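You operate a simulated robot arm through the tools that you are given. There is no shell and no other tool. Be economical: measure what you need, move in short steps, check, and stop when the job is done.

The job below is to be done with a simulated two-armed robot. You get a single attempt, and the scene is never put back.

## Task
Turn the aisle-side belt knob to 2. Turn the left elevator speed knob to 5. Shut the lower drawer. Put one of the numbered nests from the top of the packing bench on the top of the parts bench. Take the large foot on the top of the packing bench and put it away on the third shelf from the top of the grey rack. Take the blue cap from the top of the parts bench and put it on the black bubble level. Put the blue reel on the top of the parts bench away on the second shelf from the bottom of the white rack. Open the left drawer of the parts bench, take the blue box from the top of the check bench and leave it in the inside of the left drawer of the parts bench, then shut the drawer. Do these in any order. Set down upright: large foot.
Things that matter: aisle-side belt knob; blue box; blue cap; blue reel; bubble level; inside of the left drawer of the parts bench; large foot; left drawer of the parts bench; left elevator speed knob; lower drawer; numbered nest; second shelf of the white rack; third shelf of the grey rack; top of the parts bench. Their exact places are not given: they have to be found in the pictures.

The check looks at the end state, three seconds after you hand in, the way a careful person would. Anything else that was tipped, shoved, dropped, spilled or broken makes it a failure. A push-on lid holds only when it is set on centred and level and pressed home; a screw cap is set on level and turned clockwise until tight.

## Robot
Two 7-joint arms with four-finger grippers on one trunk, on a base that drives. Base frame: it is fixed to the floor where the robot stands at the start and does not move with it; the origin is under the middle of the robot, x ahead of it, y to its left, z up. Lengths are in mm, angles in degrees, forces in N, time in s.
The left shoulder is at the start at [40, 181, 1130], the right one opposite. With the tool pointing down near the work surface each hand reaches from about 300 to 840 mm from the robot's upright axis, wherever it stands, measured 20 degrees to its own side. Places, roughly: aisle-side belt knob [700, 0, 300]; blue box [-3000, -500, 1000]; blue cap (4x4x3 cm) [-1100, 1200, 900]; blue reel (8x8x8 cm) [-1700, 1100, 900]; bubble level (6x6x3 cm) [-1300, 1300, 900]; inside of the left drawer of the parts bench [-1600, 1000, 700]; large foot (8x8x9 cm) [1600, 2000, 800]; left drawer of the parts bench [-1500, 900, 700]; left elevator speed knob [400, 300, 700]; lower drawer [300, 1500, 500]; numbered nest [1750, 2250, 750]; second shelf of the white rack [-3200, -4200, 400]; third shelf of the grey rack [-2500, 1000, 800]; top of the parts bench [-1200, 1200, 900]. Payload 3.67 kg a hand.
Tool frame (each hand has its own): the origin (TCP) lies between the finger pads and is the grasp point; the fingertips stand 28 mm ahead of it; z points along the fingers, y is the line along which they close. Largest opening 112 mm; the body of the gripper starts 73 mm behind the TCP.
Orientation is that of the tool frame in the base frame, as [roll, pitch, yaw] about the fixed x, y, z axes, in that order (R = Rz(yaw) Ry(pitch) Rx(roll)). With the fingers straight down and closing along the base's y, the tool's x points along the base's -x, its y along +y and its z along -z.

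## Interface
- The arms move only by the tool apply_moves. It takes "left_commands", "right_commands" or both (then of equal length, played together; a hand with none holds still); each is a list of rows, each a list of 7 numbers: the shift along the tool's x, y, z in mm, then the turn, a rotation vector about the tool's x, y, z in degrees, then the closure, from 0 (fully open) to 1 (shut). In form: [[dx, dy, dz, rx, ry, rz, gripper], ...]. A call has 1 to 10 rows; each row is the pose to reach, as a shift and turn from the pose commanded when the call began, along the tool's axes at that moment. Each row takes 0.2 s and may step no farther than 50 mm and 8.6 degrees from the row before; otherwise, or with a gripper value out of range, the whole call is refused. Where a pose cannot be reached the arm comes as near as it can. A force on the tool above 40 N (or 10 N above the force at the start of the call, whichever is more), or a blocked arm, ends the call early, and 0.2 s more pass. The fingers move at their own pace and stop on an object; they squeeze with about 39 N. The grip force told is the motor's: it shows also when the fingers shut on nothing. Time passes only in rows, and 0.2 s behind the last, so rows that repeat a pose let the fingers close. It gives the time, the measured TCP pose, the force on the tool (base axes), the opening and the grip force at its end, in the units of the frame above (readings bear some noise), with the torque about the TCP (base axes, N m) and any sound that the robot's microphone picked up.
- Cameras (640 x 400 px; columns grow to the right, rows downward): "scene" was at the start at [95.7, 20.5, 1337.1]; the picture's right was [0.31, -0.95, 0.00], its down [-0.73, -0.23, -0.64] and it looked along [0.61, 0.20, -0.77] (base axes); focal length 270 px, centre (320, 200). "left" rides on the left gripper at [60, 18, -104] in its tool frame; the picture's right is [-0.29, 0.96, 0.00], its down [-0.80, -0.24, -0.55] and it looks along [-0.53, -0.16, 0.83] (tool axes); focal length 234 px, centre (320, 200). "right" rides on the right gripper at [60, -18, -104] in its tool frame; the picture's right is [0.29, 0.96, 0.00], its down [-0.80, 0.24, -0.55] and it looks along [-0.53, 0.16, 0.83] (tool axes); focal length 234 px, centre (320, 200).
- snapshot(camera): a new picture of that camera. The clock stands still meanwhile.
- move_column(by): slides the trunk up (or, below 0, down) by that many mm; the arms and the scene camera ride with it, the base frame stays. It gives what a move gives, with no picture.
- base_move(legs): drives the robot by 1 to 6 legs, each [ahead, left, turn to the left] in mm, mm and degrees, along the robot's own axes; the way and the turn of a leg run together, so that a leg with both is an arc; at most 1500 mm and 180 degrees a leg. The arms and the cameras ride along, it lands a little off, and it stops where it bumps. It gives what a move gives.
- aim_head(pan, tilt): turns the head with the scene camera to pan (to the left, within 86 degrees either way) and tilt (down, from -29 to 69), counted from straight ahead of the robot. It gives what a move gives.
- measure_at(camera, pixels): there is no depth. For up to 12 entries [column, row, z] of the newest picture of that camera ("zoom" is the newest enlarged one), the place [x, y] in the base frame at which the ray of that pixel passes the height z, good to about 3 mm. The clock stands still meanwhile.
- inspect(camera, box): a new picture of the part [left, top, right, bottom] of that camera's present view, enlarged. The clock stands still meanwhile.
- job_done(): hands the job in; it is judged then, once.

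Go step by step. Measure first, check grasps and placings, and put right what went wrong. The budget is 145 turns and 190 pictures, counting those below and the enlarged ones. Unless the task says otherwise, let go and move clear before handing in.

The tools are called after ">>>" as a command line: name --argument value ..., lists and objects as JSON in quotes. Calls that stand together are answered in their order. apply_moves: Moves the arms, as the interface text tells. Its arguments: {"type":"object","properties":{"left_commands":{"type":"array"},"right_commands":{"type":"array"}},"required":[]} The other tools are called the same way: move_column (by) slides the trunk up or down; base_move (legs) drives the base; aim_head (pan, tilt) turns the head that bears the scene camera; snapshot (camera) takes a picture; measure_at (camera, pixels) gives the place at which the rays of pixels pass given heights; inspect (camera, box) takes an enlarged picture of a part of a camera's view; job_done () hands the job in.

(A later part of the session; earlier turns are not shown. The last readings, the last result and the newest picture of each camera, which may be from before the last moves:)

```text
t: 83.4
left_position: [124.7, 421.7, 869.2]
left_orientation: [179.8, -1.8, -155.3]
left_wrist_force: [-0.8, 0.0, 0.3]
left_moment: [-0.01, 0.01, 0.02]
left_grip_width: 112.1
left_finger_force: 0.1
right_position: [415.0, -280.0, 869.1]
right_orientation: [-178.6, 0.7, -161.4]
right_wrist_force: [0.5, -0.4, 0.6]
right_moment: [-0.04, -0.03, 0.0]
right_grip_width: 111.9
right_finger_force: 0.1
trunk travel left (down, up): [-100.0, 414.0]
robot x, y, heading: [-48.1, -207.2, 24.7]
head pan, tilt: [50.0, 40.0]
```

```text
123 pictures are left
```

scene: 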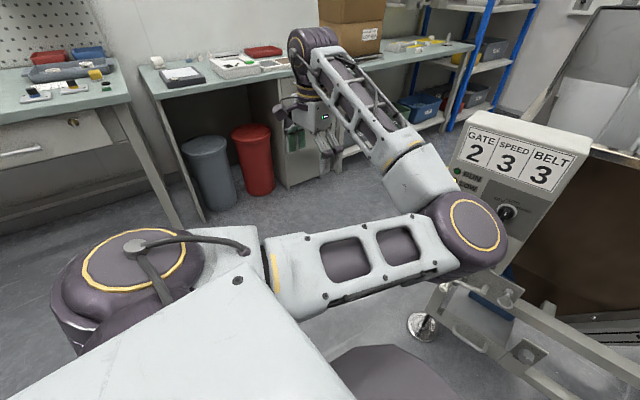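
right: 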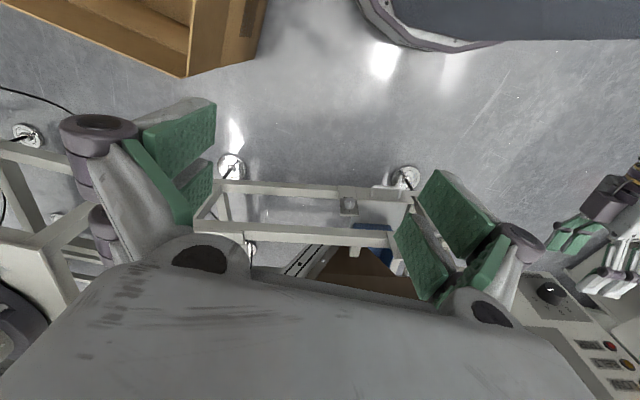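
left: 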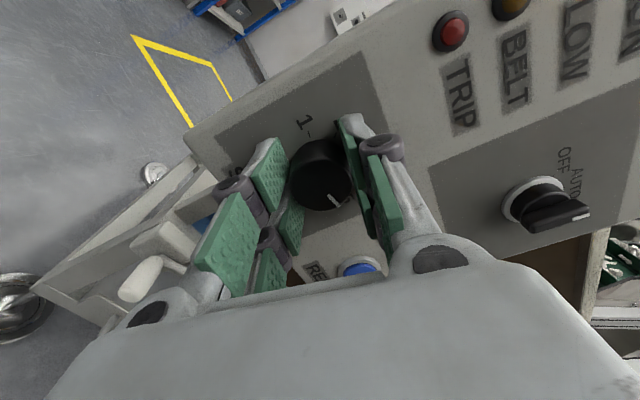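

The left arm ended with its elbow inward near the panel. I straighten it sideways to the left: back 250, left 250.

>>> apply_moves --left_commands '[[10, 25, 0, 0, 0, 0, 0], [30, 50, 0, 0, 0, 0, 0], [55, 75, 0, 0, 0, 0, 0], [80, 105, 0, 0, 0, 0, 0], [105, 135, 0, 0, 0, 0, 0], [130, 165, 0, 0, 0, 0, 0], [160, 190, 0, 0, 0, 0, 0], [190, 215, 0, 0, 0, 0, 0], [220, 235, 0, 0, 0, 0, 0], [250, 250, 0, 0, 0, 0, 0]]'

>>> snapshot --camera "scene"

```text
t: 85.6
left_position: [-206.9, 544.5, 877.6]
left_orientation: [179.9, -1.7, -155.2]
left_wrist_force: [-0.2, -0.4, 0.3]
left_moment: [-0.03, -0.01, -0.02]
left_grip_width: 112.2
left_finger_force: 0.0
right_position: [415.6, -279.9, 869.0]
right_orientation: [-178.7, 0.8, -161.3]
right_wrist_force: [-0.3, -0.5, 0.6]
right_moment: [0.02, -0.03, -0.02]
right_grip_width: 112.0
right_finger_force: 0.1
trunk travel left (down, up): [-100.0, 414.0]
robot x, y, heading: [-42.2, -210.3, 24.5]
head pan, tilt: [50.0, 40.0]
```

```text
122 pictures are left
```

scene: 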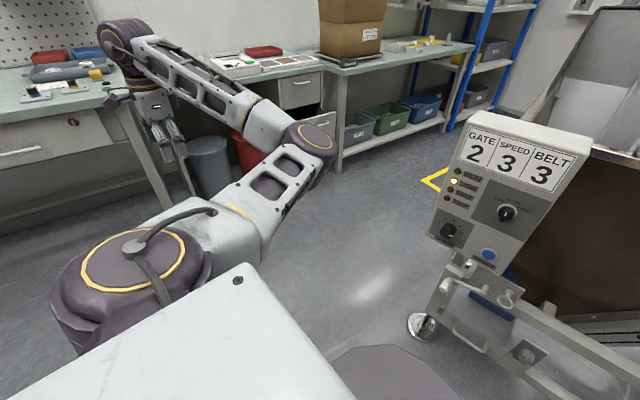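

Left arm is now clear. I turn to 32°, move toward the belt knob, and lower the trunk.

>>> base_move --legs '[[0, 0, 7.5], [110, -20, 0]]'

>>> move_column --by -95

>>> aim_head --pan -15 --tilt 50

>>> snapshot --camera "scene"

>>> snapshot --camera "right"

```text
t: 87.4
left_position: [-195.9, 560.9, 878.4]
left_orientation: [179.7, -1.9, -147.9]
left_wrist_force: [0.5, -0.1, 0.2]
left_moment: [-0.01, 0.07, 0.03]
left_grip_width: 111.7
left_finger_force: 0.0
right_position: [527.6, -177.6, 869.0]
right_orientation: [-178.8, 0.8, -153.9]
right_wrist_force: [-0.7, 0.3, -0.3]
right_moment: [-0.06, 0.01, 0.03]
right_grip_width: 111.7
right_finger_force: 0.1
trunk travel left (down, up): [-100.0, 414.0]
robot x, y, heading: [62.1, -165.8, 32.0]
head pan, tilt: [50.0, 40.0]
```

```text
t: 88.7
left_position: [-197.1, 560.2, 786.1]
left_orientation: [179.9, -1.8, -148.0]
left_wrist_force: [0.5, -0.1, -0.9]
left_moment: [0.01, -0.01, 0.01]
left_grip_width: 112.0
left_finger_force: 0.1
right_position: [526.3, -177.7, 775.9]
right_orientation: [-178.7, 0.8, -153.9]
right_wrist_force: [0.7, 0.8, 0.8]
right_moment: [-0.01, 0.02, -0.02]
right_grip_width: 112.0
right_finger_force: 0.0
trunk travel left (down, up): [-5.0, 509.0]
robot x, y, heading: [63.5, -171.9, 31.9]
head pan, tilt: [50.0, 40.0]
```

```text
t: 90.1
left_position: [-196.8, 560.1, 785.1]
left_orientation: [179.9, -1.8, -148.0]
left_wrist_force: [0.1, 0.4, -0.5]
left_moment: [0.0, 0.05, -0.01]
left_grip_width: 111.8
left_finger_force: 0.1
right_position: [528.1, -177.1, 776.2]
right_orientation: [-178.7, 0.8, -153.9]
right_wrist_force: [0.6, -0.3, -0.1]
right_moment: [0.0, -0.03, 0.02]
right_grip_width: 111.9
right_finger_force: 0.0
trunk travel left (down, up): [-5.0, 509.0]
robot x, y, heading: [59.8, -166.1, 32.0]
head pan, tilt: [-15.0, 50.0]
```

```text
121 pictures are left
```

scene: 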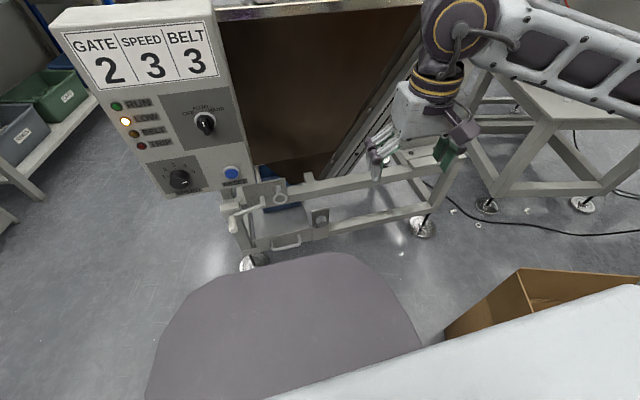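

```text
120 pictures are left
```

right: 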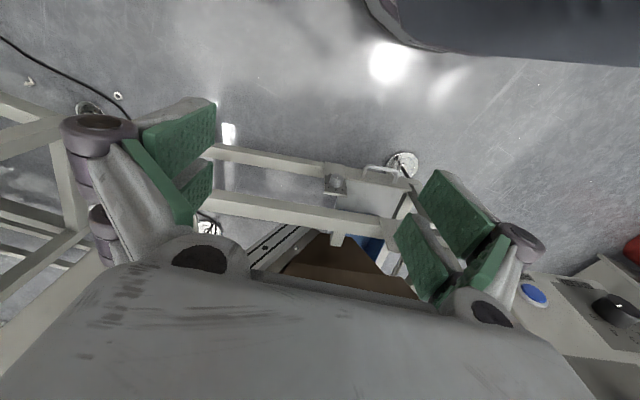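

I zoom on the belt knob in both views and triangulate precisely.

>>> inspect --camera "scene" --box '[280, 190, 360, 250]'

>>> inspect --camera "right" --box '[290, 145, 390, 220]'

>>> measure_at --camera "scene" --pixels '[[321, 218, 300], [321, 218, 320]]'

>>> measure_at --camera "right" --pixels '[[336, 180, 300], [336, 180, 320]]'

```text
6.67 times, centred on (320, 220) of scene
```

zoom: 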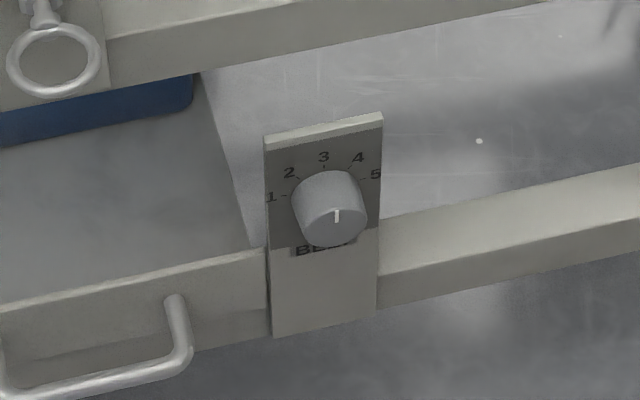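

```text
5.33 times, centred on (340, 182) of right
```

zoom: 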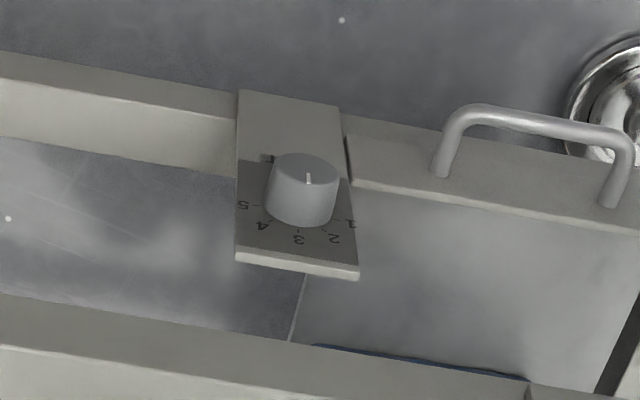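

```text
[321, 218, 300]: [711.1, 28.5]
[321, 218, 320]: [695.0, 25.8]
```

```text
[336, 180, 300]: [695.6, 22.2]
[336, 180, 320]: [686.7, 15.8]
```

>>> measure_at --camera "scene" --pixels '[[322, 222.3, 290], [322, 222.3, 310], [322, 222.3, 330], [313, 205, 340], [336, 202, 340]]'

>>> measure_at --camera "right" --pixels '[[337.7, 177, 290], [337.7, 177, 310], [337.7, 177, 330], [324, 193, 350], [346.5, 195.5, 350]]'

```text
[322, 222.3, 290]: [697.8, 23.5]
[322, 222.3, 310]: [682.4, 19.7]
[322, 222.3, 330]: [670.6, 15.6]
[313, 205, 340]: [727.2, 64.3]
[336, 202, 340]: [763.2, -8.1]
```

```text
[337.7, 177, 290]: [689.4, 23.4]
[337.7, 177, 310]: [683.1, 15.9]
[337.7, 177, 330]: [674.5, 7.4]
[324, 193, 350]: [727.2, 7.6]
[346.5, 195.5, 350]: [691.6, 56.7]
```

Belt-knob cap centre is about [685,19.5,305]. I bring the right hand down in front of it, tilted 20° right, 60 mm short.

>>> apply_moves --right_commands '[[-18, 8, 42, -2, 0, -0.6, 0.2], [-36, 16, 84, -4, 0, -1.2, 0.3], [-54, 24, 126, -6, 0, -1.8, 0.3], [-72, 32, 168, -8, 0, -2.4, 0.3], [-90, 40, 210, -10, 0, -3, 0.3], [-108, 48, 252, -12, 0, -3.6, 0.3], [-126, 56, 294, -14, 0, -4.2, 0.3], [-144, 64, 336, -16, 0, -4.8, 0.3], [-162, 73, 378, -18, 0, -5.4, 0.3], [-180, 82, 420, -20, 0, -6, 0.3]]'

>>> snapshot --camera "right"

>>> snapshot --camera "scene"

```text
t: 92.3
left_position: [-195.2, 560.9, 785.4]
left_orientation: [179.8, -1.8, -147.9]
left_wrist_force: [0.0, 0.2, 0.4]
left_moment: [0.0, 0.01, 0.01]
left_grip_width: 112.0
left_finger_force: 0.0
right_position: [662.7, -30.4, 354.7]
right_orientation: [161.4, 1.8, -148.0]
right_wrist_force: [0.5, -0.2, -0.2]
right_moment: [0.01, 0.03, 0.05]
right_grip_width: 78.5
right_finger_force: 0.1
trunk travel left (down, up): [-5.0, 509.0]
robot x, y, heading: [57.1, -166.3, 32.2]
head pan, tilt: [-15.0, 50.0]
```

```text
117 pictures are left
```

right: 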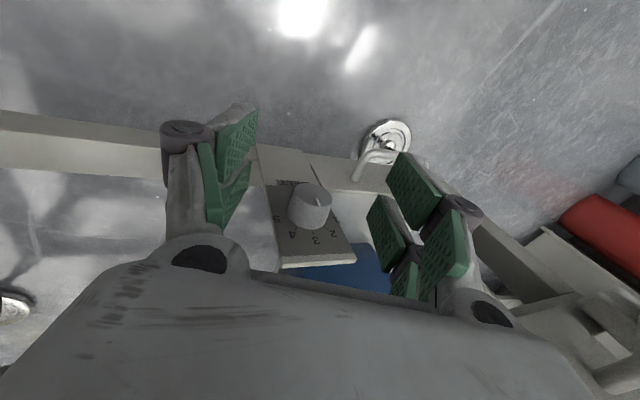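

```text
116 pictures are left
```

scene: 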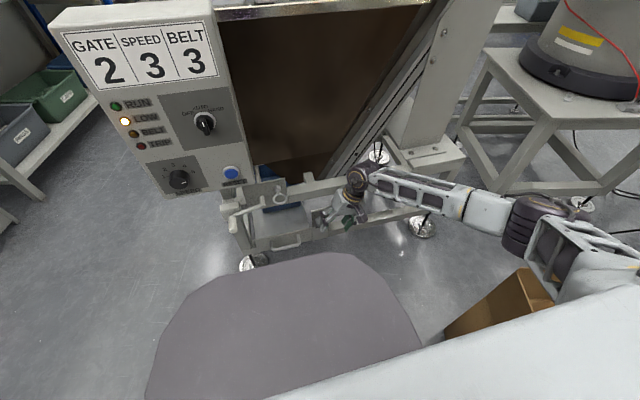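

Reached nicely: m≈546, 30 mm right and 50 mm high. I lower and shift, then check.

>>> apply_moves --right_commands '[[0, 4, 19, 0, 0, 0, 0.3], [0, 8, 38, 0, 0, 0, 0.3], [0, 12.5, 57, 0, 0, 0, 0.3], [0, 12.5, 57, 0, 0, 0, 0.3]]'

>>> snapshot --camera "right"

>>> inspect --camera "scene" --box '[260, 160, 400, 270]'

```text
t: 93.3
left_position: [-196.2, 560.6, 784.3]
left_orientation: [179.9, -1.8, -147.9]
left_wrist_force: [0.1, -0.6, 0.4]
left_moment: [0.0, -0.01, -0.02]
left_grip_width: 112.0
left_finger_force: 0.0
right_position: [648.0, -4.8, 306.1]
right_orientation: [161.5, 1.7, -148.0]
right_wrist_force: [-0.2, 0.4, -0.2]
right_moment: [0.01, 0.04, 0.0]
right_grip_width: 78.3
right_finger_force: 0.1
trunk travel left (down, up): [-5.0, 509.0]
robot x, y, heading: [60.1, -168.9, 31.9]
head pan, tilt: [-15.0, 50.0]
```

```text
115 pictures are left
```

right: 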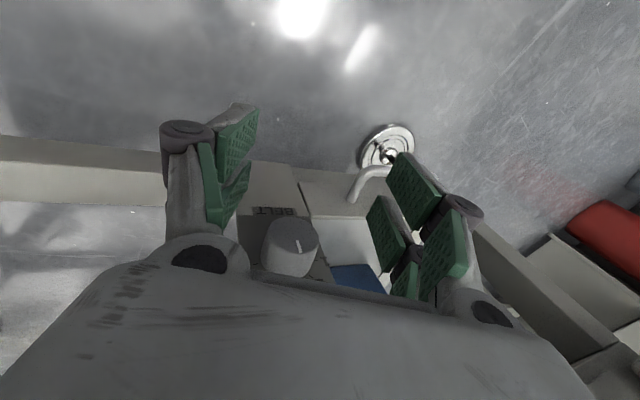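

```text
3.64 times, centred on (330, 215) of scene
```

zoom: 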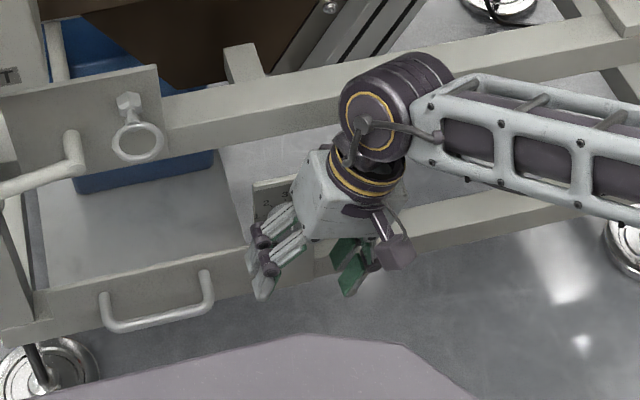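

Alignment is good (knob cap at (292,238), expected (298,251)). I move forward 46 mm and close.

>>> apply_moves --right_commands '[[-16, -1, 1, 0, 0, 0, 0.3], [-32, -2, 2, 0, 0, 0, 0.3], [-46, -3, 3, 0, 0, 0, 0.3], [-46, -3, 3, 0, 0, 0, 0.55], [-46, -3, 3, 0, 0, 0, 0.8], [-46, -3, 3, 0, 0, 0, 1], [-46, -3, 3, 0, 0, 0, 1]]'

>>> snapshot --camera "right"

```text
t: 94.0
left_position: [-195.5, 560.9, 784.0]
left_orientation: [179.9, -1.8, -147.9]
left_wrist_force: [0.6, 0.5, -0.1]
left_moment: [0.01, 0.01, 0.0]
left_grip_width: 112.0
left_finger_force: 0.0
right_position: [674.5, 11.9, 303.3]
right_orientation: [161.5, 1.3, -148.0]
right_wrist_force: [-6.5, -5.0, 5.0]
right_moment: [0.39, -1.09, -0.43]
right_grip_width: 78.6
right_finger_force: 0.1
trunk travel left (down, up): [-5.0, 509.0]
robot x, y, heading: [61.5, -164.0, 32.0]
head pan, tilt: [-15.0, 50.0]
stopped in row 3 (right hand): the force on the tool passed its limit at 56 N (the readings are from after the stop); the commanded pose is now the measured one
```

```text
113 pictures are left
```

right: 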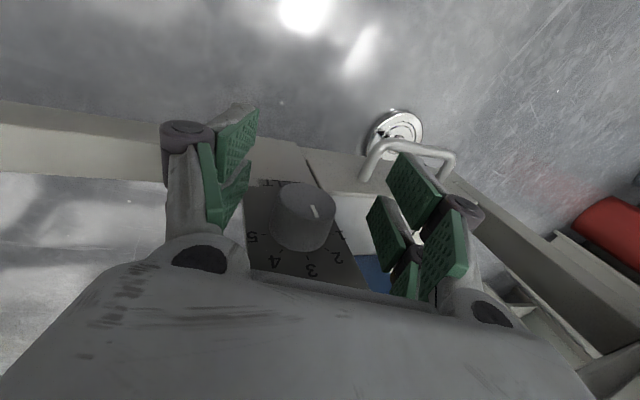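

The wrist (≈140 mm above) touches the upper rail, so I tilt the fingers 20° forward, then go in and close.

>>> apply_moves --right_commands '[[20, 0, 0, 0, 0, 0, 0.3], [20, 0, -2, 0, -7, 0, 0.3], [20, 0, -3, 0, -14, 0, 0.3], [20, 0, -4, 0, -20, 0, 0.3], [8, 0, -4, 0, -20, 0, 0.3], [-4, 0, -4, 0, -20, 0, 0.3], [-9, 0, -4, 0, -20, 0, 0.3], [-9, 0, -4, 0, -20, 0, 0.3]]'

>>> snapshot --camera "right"

```text
t: 95.8
left_position: [-194.9, 561.1, 786.3]
left_orientation: [180.0, -1.8, -147.9]
left_wrist_force: [0.2, -0.1, -0.1]
left_moment: [0.0, -0.04, 0.01]
left_grip_width: 112.0
left_finger_force: 0.0
right_position: [683.8, 16.7, 308.3]
right_orientation: [160.3, 20.2, -154.5]
right_wrist_force: [0.6, -0.1, 0.1]
right_moment: [0.05, -0.02, 0.04]
right_grip_width: 78.4
right_finger_force: 0.1
trunk travel left (down, up): [-5.0, 509.0]
robot x, y, heading: [62.2, -166.1, 32.2]
head pan, tilt: [-15.0, 50.0]
```

```text
112 pictures are left
```

right: 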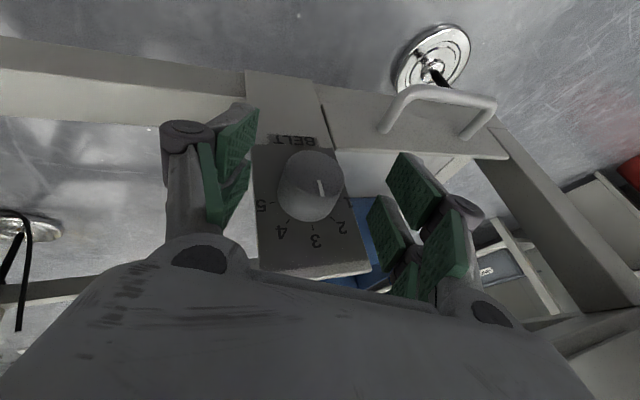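

The knob cap lies right on the finger line. Close the grip.

>>> apply_moves --right_commands '[[0, -3, 0, 0, 0, 0, 0.5], [0, -3, 0, 0, 0, 0, 0.7], [0, -3, 0, 0, 0, 0, 0.85], [0, -3, 0, 0, 0, 0, 1], [0, -3, 0, 0, 0, 0, 1]]'

>>> snapshot --camera "right"

```text
t: 97.0
left_position: [-196.7, 560.4, 784.0]
left_orientation: [179.9, -1.8, -147.9]
left_wrist_force: [-0.8, 0.4, -0.1]
left_moment: [0.01, -0.02, 0.01]
left_grip_width: 112.2
left_finger_force: 0.1
right_position: [684.0, 12.8, 306.2]
right_orientation: [160.2, 19.9, -154.5]
right_wrist_force: [-16.5, -10.8, 1.1]
right_moment: [-0.3, 0.48, -0.11]
right_grip_width: 37.7
right_finger_force: 44.9
trunk travel left (down, up): [-5.0, 509.0]
robot x, y, heading: [62.0, -165.9, 31.8]
head pan, tilt: [-15.0, 50.0]
```

```text
111 pictures are left
```

right: 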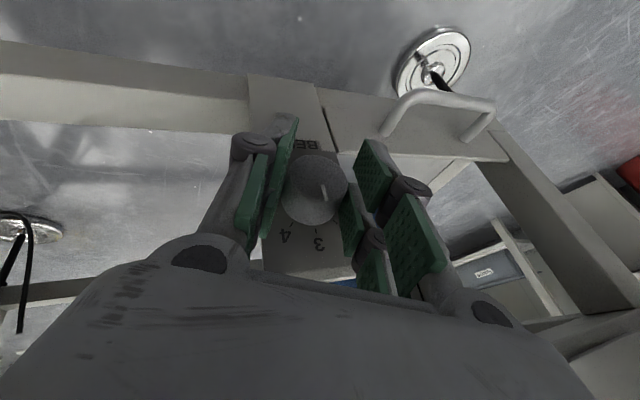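

Gripped (37.7 mm). I rotate 40° counter-clockwise about the knob axis.

>>> apply_moves --right_commands '[[1, 0, -1, 6.2, 0, -2.4, 1], [2, 0, -1, 12.5, 0.1, -4.8, 1], [2, 0, -1, 18.7, 0.1, -7.1, 1], [2, 0, -1, 24.9, 0.2, -9.5, 1], [2, 0, -1, 31.2, 0.2, -11.9, 1], [2, 0, -1, 37.4, 0.3, -14.3, 1], [2, 0, -1, 37.4, 0.3, -14.3, 1]]'

>>> snapshot --camera "right"

>>> inspect --camera "scene" --box '[260, 160, 400, 270]'

```text
t: 98.3
left_position: [-197.2, 561.5, 785.0]
left_orientation: [179.9, -1.8, -147.8]
left_wrist_force: [0.5, -0.8, 0.4]
left_moment: [0.0, 0.03, -0.01]
left_grip_width: 111.9
left_finger_force: 0.1
right_position: [677.3, 20.6, 306.4]
right_orientation: [-161.0, 20.1, -140.3]
right_wrist_force: [3.1, 6.4, -8.3]
right_moment: [-0.24, 0.5, -0.72]
right_grip_width: 37.6
right_finger_force: 45.1
trunk travel left (down, up): [-5.0, 509.0]
robot x, y, heading: [64.6, -166.9, 32.1]
head pan, tilt: [-15.0, 50.0]
stopped in row 6 (right hand): the force on the tool passed its limit at 44 N (the readings are from after the stop); the commanded pose is now the measured one
```

```text
110 pictures are left
```

right: 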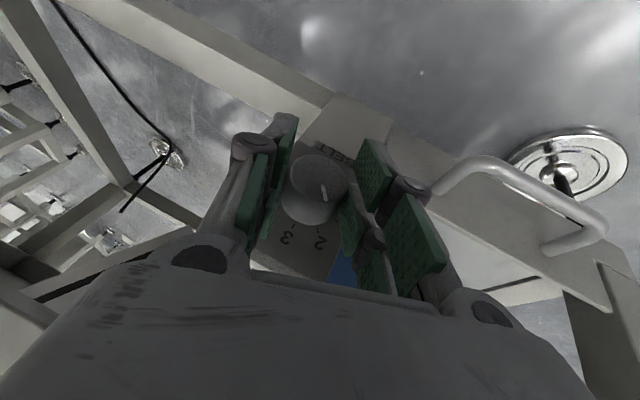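

```text
3.64 times, centred on (330, 215) of scene
```

zoom: 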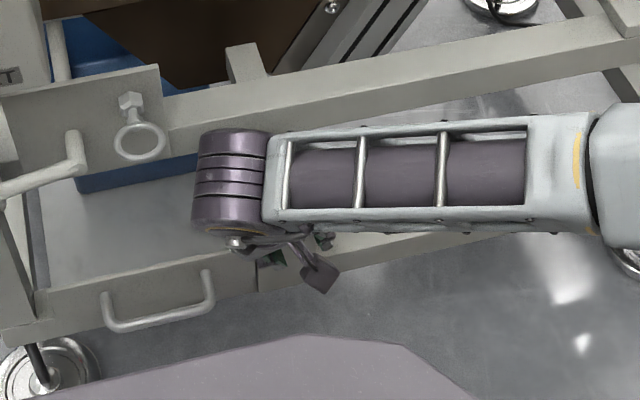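

The hand turned ~39°, pointer now toward 2. I release, back out and read the dial.

>>> apply_moves --right_commands '[[0, 0, 0, 0, 0, 0, 0.6], [0, 0, 0, 0, 0, 0, 0.3], [15, 0, 0, 0, 0, 0, 0.3], [40, 0, -10, 0, 0, 0, 0.3], [70, 0, -30, 0, 0, 0, 0.3], [90, 0, -60, 0, 0, 0, 0.3]]'

>>> inspect --camera "right" --box '[240, 60, 440, 260]'

```text
t: 99.7
left_position: [-197.2, 560.6, 784.8]
left_orientation: [179.9, -1.8, -147.9]
left_wrist_force: [-0.4, -1.1, 0.4]
left_moment: [0.0, 0.0, 0.0]
left_grip_width: 112.1
left_finger_force: 0.0
right_position: [582.7, -30.5, 329.6]
right_orientation: [-160.8, 20.1, -140.2]
right_wrist_force: [0.4, 0.4, 0.0]
right_moment: [0.0, -0.03, 0.01]
right_grip_width: 78.5
right_finger_force: 0.0
trunk travel left (down, up): [-5.0, 509.0]
robot x, y, heading: [58.1, -167.2, 31.9]
head pan, tilt: [-15.0, 50.0]
```

```text
2.00 times, centred on (340, 160) of right
```

zoom: 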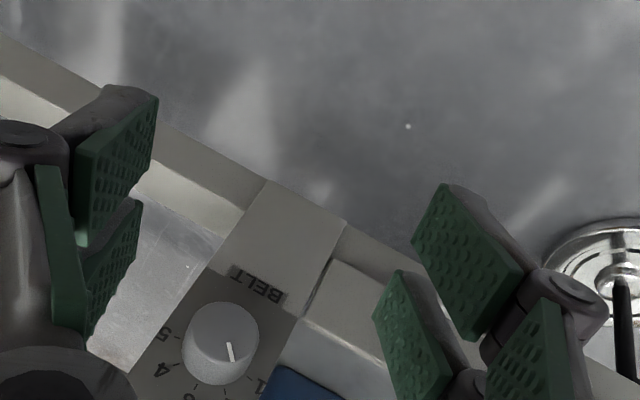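

>>> inspect --camera "right" --box '[270, 180, 350, 260]'

>>> inspect --camera "scene" --box '[290, 190, 350, 240]'

```text
5.00 times, centred on (310, 220) of right
```

zoom: 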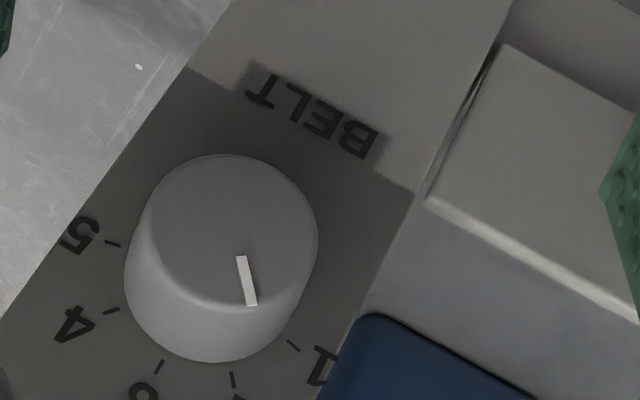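

```text
8.00 times, centred on (320, 215) of scene
```

zoom: 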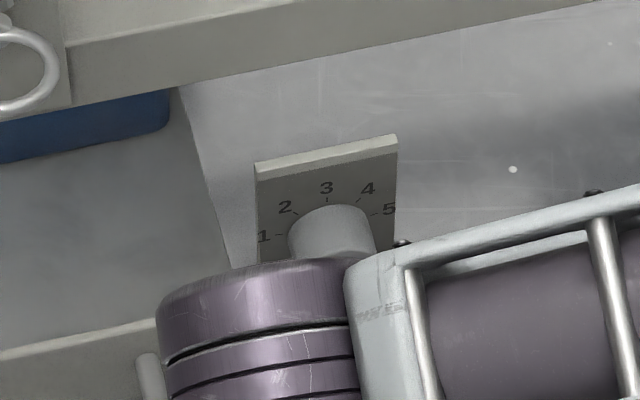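

Tick angles (40° steps) put 2 at 78.7° and the pointer reads 77.3°: belt knob is on 2. I withdraw the right hand and raise it.

>>> apply_moves --right_commands '[[46, 1, -18, 0, 0, 0, 0.2], [93, 1.5, -37, 0, 0, 0, 0], [78, -12, -77, -2.5, 3, 0.6, 0], [62, -26, -117, -5, 6, 1.2, 0], [47, -40, -157, -7.5, 9, 1.8, 0], [31, -54, -197, -10, 12, 2.4, 0], [16, -68, -237, -12.5, 15, 3, 0], [0, -82, -277, -15, 18, 3.6, 0], [-15, -96, -317, -17.6, 21.2, 4.3, 0], [-30, -110, -357, -17.6, 21.2, 4.3, 0]]'

>>> move_column --by 245

>>> base_move --legs '[[-60, 80, 0], [0, 300, 0]]'

>>> aim_head --pan 30 --tilt 30

>>> snapshot --camera "scene"

```text
refused: row 2 steps farther than a row can; nothing moved
```

```text
t: 102.3
left_position: [-197.0, 560.7, 1029.1]
left_orientation: [179.9, -1.7, -148.0]
left_wrist_force: [-0.1, -0.1, 0.1]
left_moment: [-0.03, 0.03, -0.04]
left_grip_width: 111.9
left_finger_force: 0.1
right_position: [582.8, -30.0, 573.1]
right_orientation: [-160.8, 20.0, -140.2]
right_wrist_force: [0.8, 0.2, 0.1]
right_moment: [-0.02, 0.02, 0.01]
right_grip_width: 78.4
right_finger_force: 0.1
trunk travel left (down, up): [-250.0, 264.0]
robot x, y, heading: [58.4, -173.3, 32.3]
head pan, tilt: [-15.0, 50.0]
```

```text
t: 105.1
left_position: [-455.1, 855.0, 1029.5]
left_orientation: [179.9, -1.8, -147.7]
left_wrist_force: [-0.3, 0.8, 0.5]
left_moment: [-0.02, -0.02, 0.02]
left_grip_width: 111.7
left_finger_force: 0.0
right_position: [327.1, 263.5, 573.3]
right_orientation: [-160.8, 20.1, -140.1]
right_wrist_force: [-1.0, 0.1, 0.7]
right_moment: [-0.02, 0.02, 0.01]
right_grip_width: 78.3
right_finger_force: 0.0
trunk travel left (down, up): [-250.0, 264.0]
robot x, y, heading: [-197.8, 127.6, 31.9]
head pan, tilt: [-15.0, 50.0]
```

```text
t: 106.3
left_position: [-454.8, 854.4, 1030.1]
left_orientation: [179.9, -1.8, -147.7]
left_wrist_force: [-0.1, 0.2, 0.0]
left_moment: [0.03, 0.0, -0.02]
left_grip_width: 111.9
left_finger_force: 0.0
right_position: [328.0, 264.4, 572.4]
right_orientation: [-160.8, 20.1, -140.1]
right_wrist_force: [0.1, 0.0, 0.2]
right_moment: [-0.03, 0.0, 0.0]
right_grip_width: 78.2
right_finger_force: 0.0
trunk travel left (down, up): [-250.0, 264.0]
robot x, y, heading: [-197.1, 128.3, 31.9]
head pan, tilt: [30.0, 30.0]
```

```text
105 pictures are left
```

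scene: 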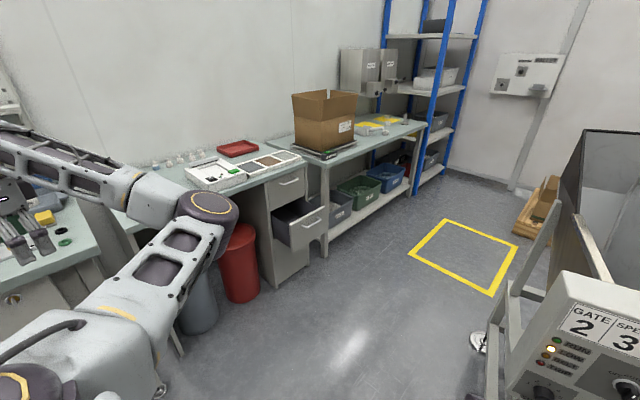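

Both knobs are done and I'm clear of the elevator. I bring the right hand upright and measure the open lower drawer (front at (308,226)) and the surroundings.

>>> measure_at --camera "scene" --pixels '[[276, 237, 550], [328, 214, 550], [277, 250, 450], [327, 230, 450], [269, 189, 750], [302, 163, 750], [225, 290, 0], [308, 285, 0], [265, 140, 750], [375, 128, 780], [405, 120, 780], [325, 140, 780]]'

>>> apply_moves --right_commands '[[6, -16, -19, -1.8, 2.1, 0.4, 0.2], [11, -31, -39, -3.5, 4.2, 0.9, 0.1], [17, -47, -58, -5.3, 6.4, 1.3, 0], [22, -62, -77, -7, 8.5, 1.7, 0], [28, -78, -97, -8.8, 10.6, 2.2, 0], [33, -93, -116, -10.6, 12.7, 2.6, 0], [39, -109, -135, -12.3, 14.8, 3, 0], [44, -124, -154, -14.1, 17, 3.4, 0], [50, -140, -174, -15.8, 19.1, 3.9, 0], [55, -155, -193, -17.6, 21.2, 4.3, 0]]'

>>> inspect --camera "scene" --box '[240, 90, 440, 260]'

```text
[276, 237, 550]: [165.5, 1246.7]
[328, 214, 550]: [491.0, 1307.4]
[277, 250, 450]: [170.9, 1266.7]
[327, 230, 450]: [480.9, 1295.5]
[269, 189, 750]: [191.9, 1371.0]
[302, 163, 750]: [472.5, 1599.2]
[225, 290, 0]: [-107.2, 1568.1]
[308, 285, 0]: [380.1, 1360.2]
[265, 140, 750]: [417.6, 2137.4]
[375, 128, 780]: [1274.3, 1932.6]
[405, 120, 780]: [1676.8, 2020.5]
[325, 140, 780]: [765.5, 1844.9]
```

```text
t: 108.5
left_position: [-455.8, 853.9, 1030.9]
left_orientation: [179.9, -1.8, -147.6]
left_wrist_force: [0.2, -0.3, 0.4]
left_moment: [0.03, -0.03, -0.01]
left_grip_width: 111.8
left_finger_force: 0.1
right_position: [277.5, 113.9, 772.8]
right_orientation: [180.0, -0.1, -148.0]
right_wrist_force: [-0.8, -0.5, 0.5]
right_moment: [0.02, -0.01, 0.02]
right_grip_width: 112.2
right_finger_force: 0.0
trunk travel left (down, up): [-250.0, 264.0]
robot x, y, heading: [-197.1, 128.4, 32.2]
head pan, tilt: [30.0, 30.0]
```

```text
2.35 times, centred on (340, 175) of scene
```

zoom: 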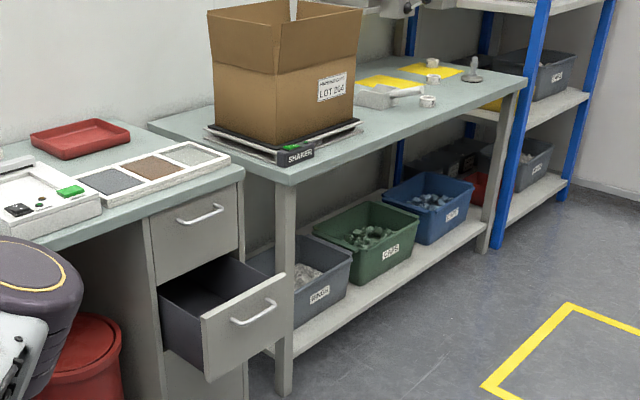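

The benches seem to run at some angle to my x axis. I measure edges to get their direction and the drawer's geometry.

>>> measure_at --camera "zoom" --pixels '[[60, 238, 720], [245, 172, 720], [60, 238, 800], [245, 172, 800], [290, 180, 720], [527, 78, 720], [290, 180, 800], [527, 78, 800], [203, 317, 550], [285, 272, 550], [430, 100, 780], [475, 75, 780]]'

>>> measure_at --camera "zoom" --pixels '[[245, 390, 0], [165, 395, 0], [285, 395, 0], [500, 248, 0], [490, 385, 0], [568, 303, 0], [252, 313, 500], [252, 313, 450], [156, 292, 550], [247, 262, 550]]'

```text
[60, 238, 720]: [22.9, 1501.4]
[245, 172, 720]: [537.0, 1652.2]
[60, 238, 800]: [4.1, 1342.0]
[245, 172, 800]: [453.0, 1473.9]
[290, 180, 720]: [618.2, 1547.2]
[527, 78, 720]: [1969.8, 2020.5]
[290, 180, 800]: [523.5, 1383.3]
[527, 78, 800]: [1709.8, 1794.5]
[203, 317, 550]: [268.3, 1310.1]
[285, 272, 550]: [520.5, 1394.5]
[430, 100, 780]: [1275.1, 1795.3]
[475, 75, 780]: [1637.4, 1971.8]
```

```text
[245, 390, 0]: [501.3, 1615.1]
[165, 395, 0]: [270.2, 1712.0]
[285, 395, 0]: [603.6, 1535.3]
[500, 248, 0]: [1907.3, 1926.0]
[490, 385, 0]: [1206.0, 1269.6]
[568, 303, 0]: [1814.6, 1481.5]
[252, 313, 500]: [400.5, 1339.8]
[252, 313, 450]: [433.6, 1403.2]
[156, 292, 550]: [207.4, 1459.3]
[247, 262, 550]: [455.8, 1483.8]
```

Benches run at ~17° (tops ≈730 mm); the drawer front stands ≈175 mm open, centre near [409,1402], top edge z≈515. I drive to face it (heading 107°).

>>> base_move --legs '[[0, 0, 75], [520, 0, 0], [0, -640, 0]]'

>>> aim_head --pan -20 --tilt 40

>>> snapshot --camera "scene"

```text
t: 118.3
left_position: [-494.3, 754.2, 1029.9]
left_orientation: [179.8, -1.8, -74.1]
left_wrist_force: [0.6, 1.0, 0.6]
left_moment: [-0.01, 0.04, 0.02]
left_grip_width: 112.1
left_finger_force: 0.1
right_position: [422.2, 1248.0, 772.7]
right_orientation: [-180.0, -0.1, -74.3]
right_wrist_force: [-1.0, 0.6, 0.3]
right_moment: [-0.02, 0.03, 0.01]
right_grip_width: 112.0
right_finger_force: 0.0
trunk travel left (down, up): [-250.0, 264.0]
robot x, y, heading: [274.5, 795.2, 105.8]
head pan, tilt: [30.0, 30.0]
```

```text
t: 119.5
left_position: [-494.4, 754.2, 1030.1]
left_orientation: [179.9, -1.7, -74.1]
left_wrist_force: [0.7, -0.7, -1.4]
left_moment: [-0.01, -0.01, 0.02]
left_grip_width: 112.1
left_finger_force: 0.1
right_position: [422.5, 1247.0, 773.3]
right_orientation: [180.0, 0.0, -74.3]
right_wrist_force: [-0.3, 0.4, -0.4]
right_moment: [0.01, 0.0, -0.01]
right_grip_width: 111.9
right_finger_force: 0.1
trunk travel left (down, up): [-250.0, 264.0]
robot x, y, heading: [276.5, 798.4, 105.8]
head pan, tilt: [-20.0, 40.0]
```

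```text
103 pictures are left
```

scene: 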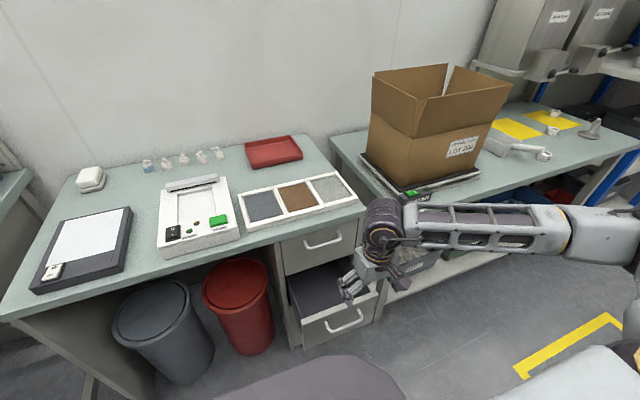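

The drawer front's top edge runs (303,322)–(379,293). I measure it.

>>> measure_at --camera "scene" --pixels '[[303, 322, 515], [379, 293, 515], [303, 322, 480], [379, 293, 480], [345, 322, 450], [284, 275, 600], [360, 240, 600], [287, 240, 730], [365, 212, 730]]'

>>> inspect --camera "scene" --box '[260, 220, 420, 360]'

```text
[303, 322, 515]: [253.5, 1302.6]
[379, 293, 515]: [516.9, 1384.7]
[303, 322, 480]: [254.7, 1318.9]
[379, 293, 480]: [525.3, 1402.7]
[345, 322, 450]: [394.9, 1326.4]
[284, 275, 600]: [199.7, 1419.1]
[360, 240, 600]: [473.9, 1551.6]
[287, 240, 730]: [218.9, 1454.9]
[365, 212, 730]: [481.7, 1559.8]
```

```text
2.86 times, centred on (340, 290) of scene
```

zoom: 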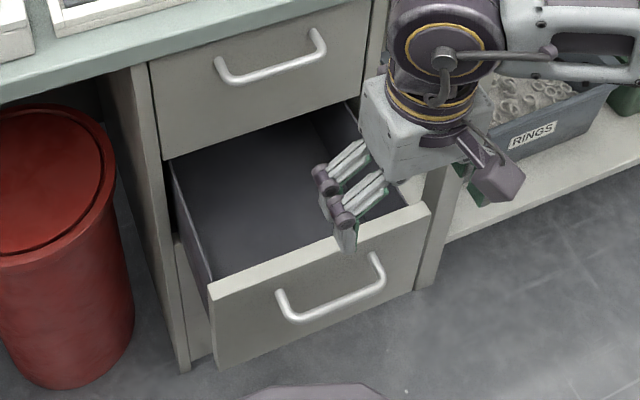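

Comparing both views, the front is at n≈1139 with its top near z≈585 and 200+ mm open. I lower the closed right hand in front of its left part (beside the handle).

>>> apply_moves --right_commands '[[-2, 20, 36, 0, 0, 0, 0.5], [-4, 40, 71, 0, 0, 0, 1], [-6, 60, 107, 0, 0, 0, 1], [-8, 80, 142, 0, 0, 0, 1], [-9, 100, 178, 0, 0, 0, 1], [-10, 117, 213, 0, 0, 0, 1]]'

>>> inspect --camera "scene" --box '[220, 220, 420, 380]'

```text
t: 120.9
left_position: [-494.8, 754.3, 1030.0]
left_orientation: [179.9, -1.9, -74.0]
left_wrist_force: [-0.4, 0.6, 0.4]
left_moment: [-0.03, 0.0, -0.03]
left_grip_width: 112.0
left_finger_force: 0.0
right_position: [307.0, 1223.9, 556.8]
right_orientation: [-179.9, 0.1, -74.3]
right_wrist_force: [0.4, 1.1, 0.4]
right_moment: [-0.05, -0.01, -0.02]
right_grip_width: 0.0
right_finger_force: 35.9
trunk travel left (down, up): [-250.0, 264.0]
robot x, y, heading: [274.4, 796.4, 105.8]
head pan, tilt: [-20.0, 40.0]
```

```text
2.50 times, centred on (320, 300) of scene
```

zoom: 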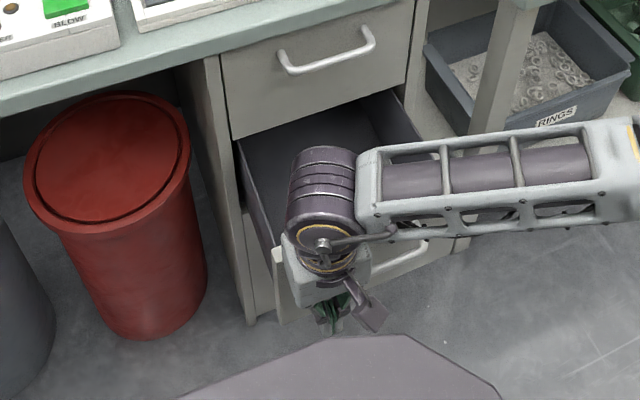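

To keep the wrist clear of the desk edge, I tilt the fingers forward 35° and start pushing.

>>> apply_moves --right_commands '[[0, 0, 0, 0, -8, 0, 1], [0, 0, 0, 0, -16, 0, 1], [0, 0, 0, 0, -24, 0, 1], [0, 0, 0, 0, -32, 0, 1], [0, 0, 0, 0, -38, 0, 1], [-25, 0, 0, 0, -38, 0, 1], [-50, 0, 0, 0, -38, 0, 1], [-75, 0, 0, 0, -38, 0, 1], [-100, 0, 0, 0, -38, 0, 1], [-125, 0, 0, 0, -38, 0, 1]]'

>>> inspect --camera "scene" --box '[220, 220, 420, 380]'

```text
t: 123.1
left_position: [-494.5, 753.3, 1030.3]
left_orientation: [179.9, -1.8, -74.1]
left_wrist_force: [-0.1, 0.6, 0.6]
left_moment: [0.0, -0.04, -0.02]
left_grip_width: 111.9
left_finger_force: 0.2
right_position: [272.6, 1345.6, 559.5]
right_orientation: [-179.6, 37.6, -74.4]
right_wrist_force: [-0.7, -1.1, 0.4]
right_moment: [0.01, 0.0, -0.02]
right_grip_width: 0.0
right_finger_force: 35.1
right hand out of reach, approached as far as the arm can: row 4, 5, 6, 7, 8, 9
trunk travel left (down, up): [-250.0, 264.0]
robot x, y, heading: [276.7, 794.9, 105.8]
head pan, tilt: [-20.0, 40.0]
```

```text
2.50 times, centred on (320, 300) of scene
```

zoom: 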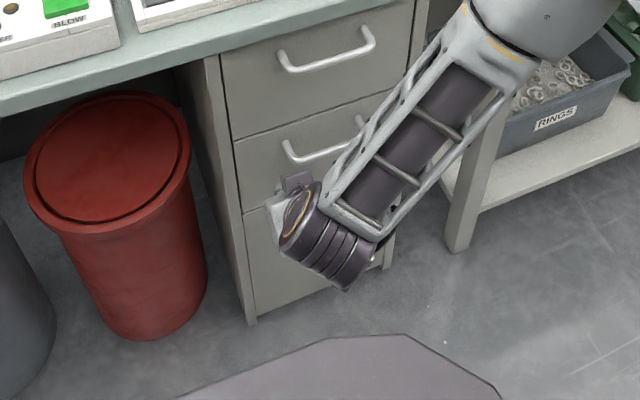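

It's nearly shut. I push on gently until resistance.

>>> apply_moves --right_commands '[[-8, 0, 6, 0, 0, 0, 1], [-16, 0, 12, 0, 0, 0, 1], [-24, 0, 19, 0, 0, 0, 1], [-32, 0, 25, 0, 0, 0, 1], [-40, 0, 31, 0, 0, 0, 1]]'

>>> inspect --camera "scene" --box '[220, 220, 420, 380]'

```text
t: 124.3
left_position: [-494.2, 752.8, 1030.4]
left_orientation: [179.8, -1.8, -74.1]
left_wrist_force: [1.0, 1.2, 0.5]
left_moment: [-0.02, 0.0, 0.01]
left_grip_width: 112.0
left_finger_force: 0.0
right_position: [258.5, 1394.1, 561.7]
right_orientation: [-180.0, 37.9, -74.3]
right_wrist_force: [-0.3, -1.0, 0.5]
right_moment: [-0.03, -0.03, 0.01]
right_grip_width: 0.0
right_finger_force: 35.6
trunk travel left (down, up): [-250.0, 264.0]
robot x, y, heading: [274.0, 792.7, 106.0]
head pan, tilt: [-20.0, 40.0]
```

```text
2.50 times, centred on (320, 300) of scene
```

zoom: 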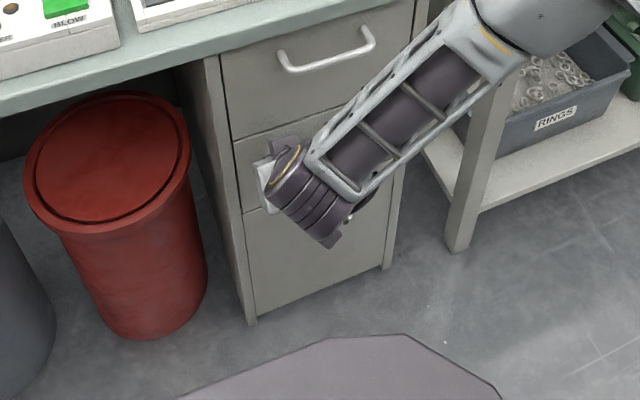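

No resistance yet; keep pushing until the force rises.

>>> apply_moves --right_commands '[[-8, 0, 6, 0, 0, 0, 1], [-16, 0, 12, 0, 0, 0, 1], [-24, 0, 19, 0, 0, 0, 1], [-32, 0, 25, 0, 0, 0, 1], [-40, 0, 31, 0, 0, 0, 1], [-48, 0, 37, 0, 0, 0, 1], [-56, 0, 43, 0, 0, 0, 1]]'

>>> inspect --camera "scene" --box '[220, 220, 420, 380]'

```text
t: 125.0
left_position: [-493.9, 754.7, 1029.6]
left_orientation: [179.9, -1.7, -74.2]
left_wrist_force: [0.3, 0.3, 0.2]
left_moment: [-0.06, 0.0, -0.03]
left_grip_width: 112.0
left_finger_force: 0.1
right_position: [254.5, 1407.8, 555.6]
right_orientation: [179.7, 37.0, -74.3]
right_wrist_force: [3.8, -10.9, 7.0]
right_moment: [0.19, 0.1, 0.01]
right_grip_width: 0.3
right_finger_force: 35.7
trunk travel left (down, up): [-250.0, 264.0]
robot x, y, heading: [273.3, 796.7, 105.7]
head pan, tilt: [-20.0, 40.0]
stopped in row 3 (right hand): the force on the tool passed its limit at 47 N (the readings are from after the stop); the commanded pose is now the measured one
```

```text
2.50 times, centred on (320, 300) of scene
```

zoom: 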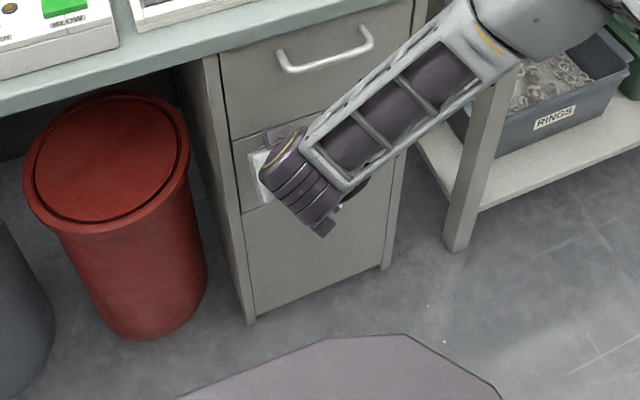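

Firm stop at 47 N: the drawer is shut. I withdraw and raise the hand upright.

>>> apply_moves --right_commands '[[35, 0, -28, 0, 0, 0, 1], [70, 0, -56, 0, 0, 0, 1], [105, 0, -84, 0, 0, 0, 1], [125, 0, -100, 0, 0, 0, 0.6], [99, 0, -135, 0, 7.4, 0, 0.2], [73, 0, -170, 0, 14.8, 0, 0], [47, 0, -205, 0, 22.2, 0, 0], [21, 0, -240, 0, 29.6, 0, 0], [-5, 0, -275, 0, 37, 0, 0], [-5, 0, -275, 0, 37, 0, 0]]'

>>> snapshot --camera "scene"

```text
t: 127.2
left_position: [-494.2, 754.0, 1031.0]
left_orientation: [179.9, -1.8, -74.3]
left_wrist_force: [-0.1, -0.8, -0.2]
left_moment: [0.02, -0.02, -0.03]
left_grip_width: 112.0
left_finger_force: 0.1
right_position: [298.2, 1254.8, 780.5]
right_orientation: [179.9, 0.2, -74.2]
right_wrist_force: [-1.0, -0.7, 0.0]
right_moment: [0.02, 0.02, -0.01]
right_grip_width: 112.2
right_finger_force: 0.0
right hand out of reach, approached as far as the arm can: row 2, 3, 4
trunk travel left (down, up): [-250.0, 264.0]
robot x, y, heading: [277.5, 795.4, 105.7]
head pan, tilt: [-20.0, 40.0]
```

```text
97 pictures are left
```

scene: 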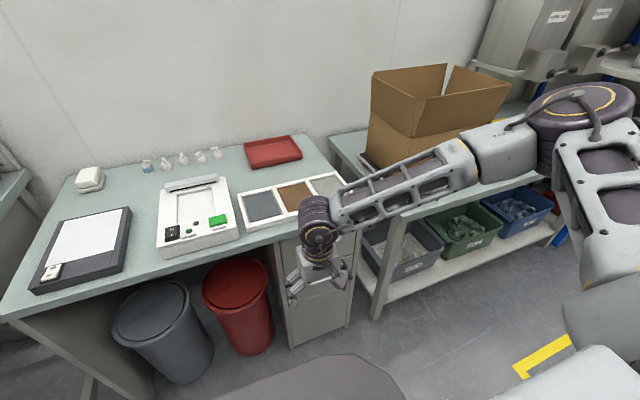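

The drawer is shut. Before driving along the benches to the packing end I check the way to the right.

>>> aim_head --pan -75 --tilt 35

>>> snapshot --camera "scene"

```text
t: 128.5
left_position: [-494.0, 753.8, 1030.8]
left_orientation: [179.9, -1.7, -74.2]
left_wrist_force: [0.5, -0.3, 0.3]
left_moment: [0.05, 0.04, 0.0]
left_grip_width: 112.1
left_finger_force: 0.0
right_position: [297.2, 1255.7, 780.8]
right_orientation: [179.9, 0.2, -74.2]
right_wrist_force: [0.3, 0.1, 0.3]
right_moment: [-0.02, 0.0, 0.01]
right_grip_width: 112.1
right_finger_force: 0.0
trunk travel left (down, up): [-250.0, 264.0]
robot x, y, heading: [275.4, 798.1, 105.7]
head pan, tilt: [-75.0, 35.0]
```

```text
96 pictures are left
```

scene: 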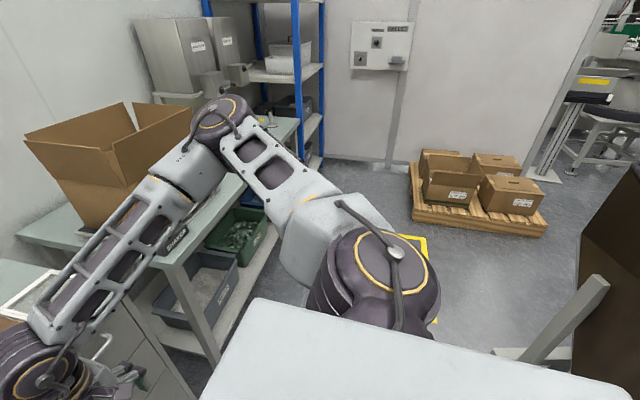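

I measure pallet and elevator-frame clearances before sliding right.

>>> measure_at --camera "scene" --pixels '[[413, 215, 0], [545, 235, 0], [495, 350, 400], [590, 280, 600], [620, 180, 900], [425, 235, 0], [320, 155, 0]]'

```text
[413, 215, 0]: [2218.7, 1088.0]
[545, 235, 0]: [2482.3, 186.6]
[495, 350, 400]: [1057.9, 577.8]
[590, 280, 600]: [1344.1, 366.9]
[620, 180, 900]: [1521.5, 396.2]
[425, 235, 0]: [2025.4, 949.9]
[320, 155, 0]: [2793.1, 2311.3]
```

The way is clear. I slide right 1350 mm along the bench and look at the packing bench.

>>> base_move --legs '[[0, 0, 1.5], [0, -1350, 0], [70, 0, 0]]'

>>> aim_head --pan -15 --tilt 38

>>> snapshot --camera "scene"

>>> inspect --camera "scene" --box '[240, 60, 560, 260]'

```text
t: 136.4
left_position: [764.9, 1196.1, 1030.0]
left_orientation: [179.9, -1.8, -72.2]
left_wrist_force: [-0.5, 0.4, 0.0]
left_moment: [-0.08, -0.04, 0.02]
left_grip_width: 112.2
left_finger_force: 0.1
right_position: [1539.1, 1724.7, 779.5]
right_orientation: [179.9, 0.1, -72.2]
right_wrist_force: [-0.6, 1.8, 0.1]
right_moment: [-0.04, -0.05, -0.01]
right_grip_width: 112.1
right_finger_force: 0.0
trunk travel left (down, up): [-250.0, 264.0]
robot x, y, heading: [1537.0, 1263.0, 107.7]
head pan, tilt: [-75.0, 35.0]
```

```text
t: 137.7
left_position: [765.7, 1195.2, 1028.7]
left_orientation: [180.0, -1.8, -72.2]
left_wrist_force: [0.4, -0.5, -0.3]
left_moment: [0.02, 0.0, -0.05]
left_grip_width: 112.2
left_finger_force: 0.1
right_position: [1538.9, 1722.7, 780.1]
right_orientation: [179.9, 0.1, -72.2]
right_wrist_force: [0.4, -1.3, 0.1]
right_moment: [-0.02, 0.02, -0.02]
right_grip_width: 111.7
right_finger_force: 0.0
trunk travel left (down, up): [-250.0, 264.0]
robot x, y, heading: [1534.1, 1262.0, 107.8]
head pan, tilt: [-15.0, 38.0]
```

```text
95 pictures are left
```

scene: 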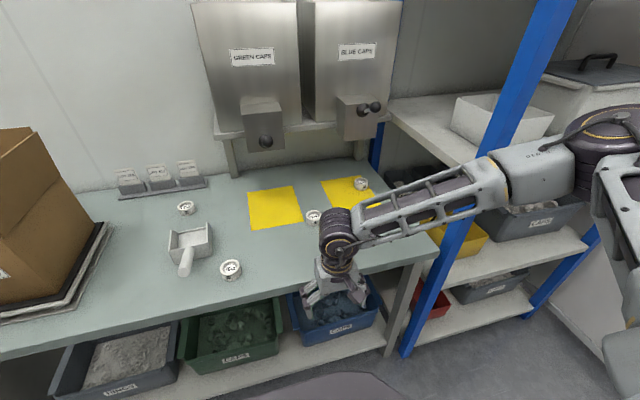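

```text
2.00 times, centred on (400, 160) of scene
```

zoom: 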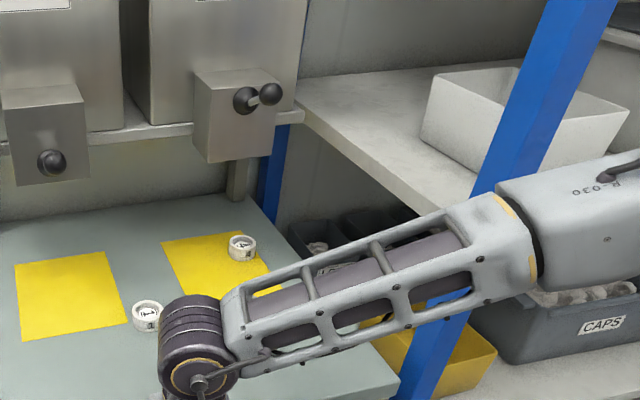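

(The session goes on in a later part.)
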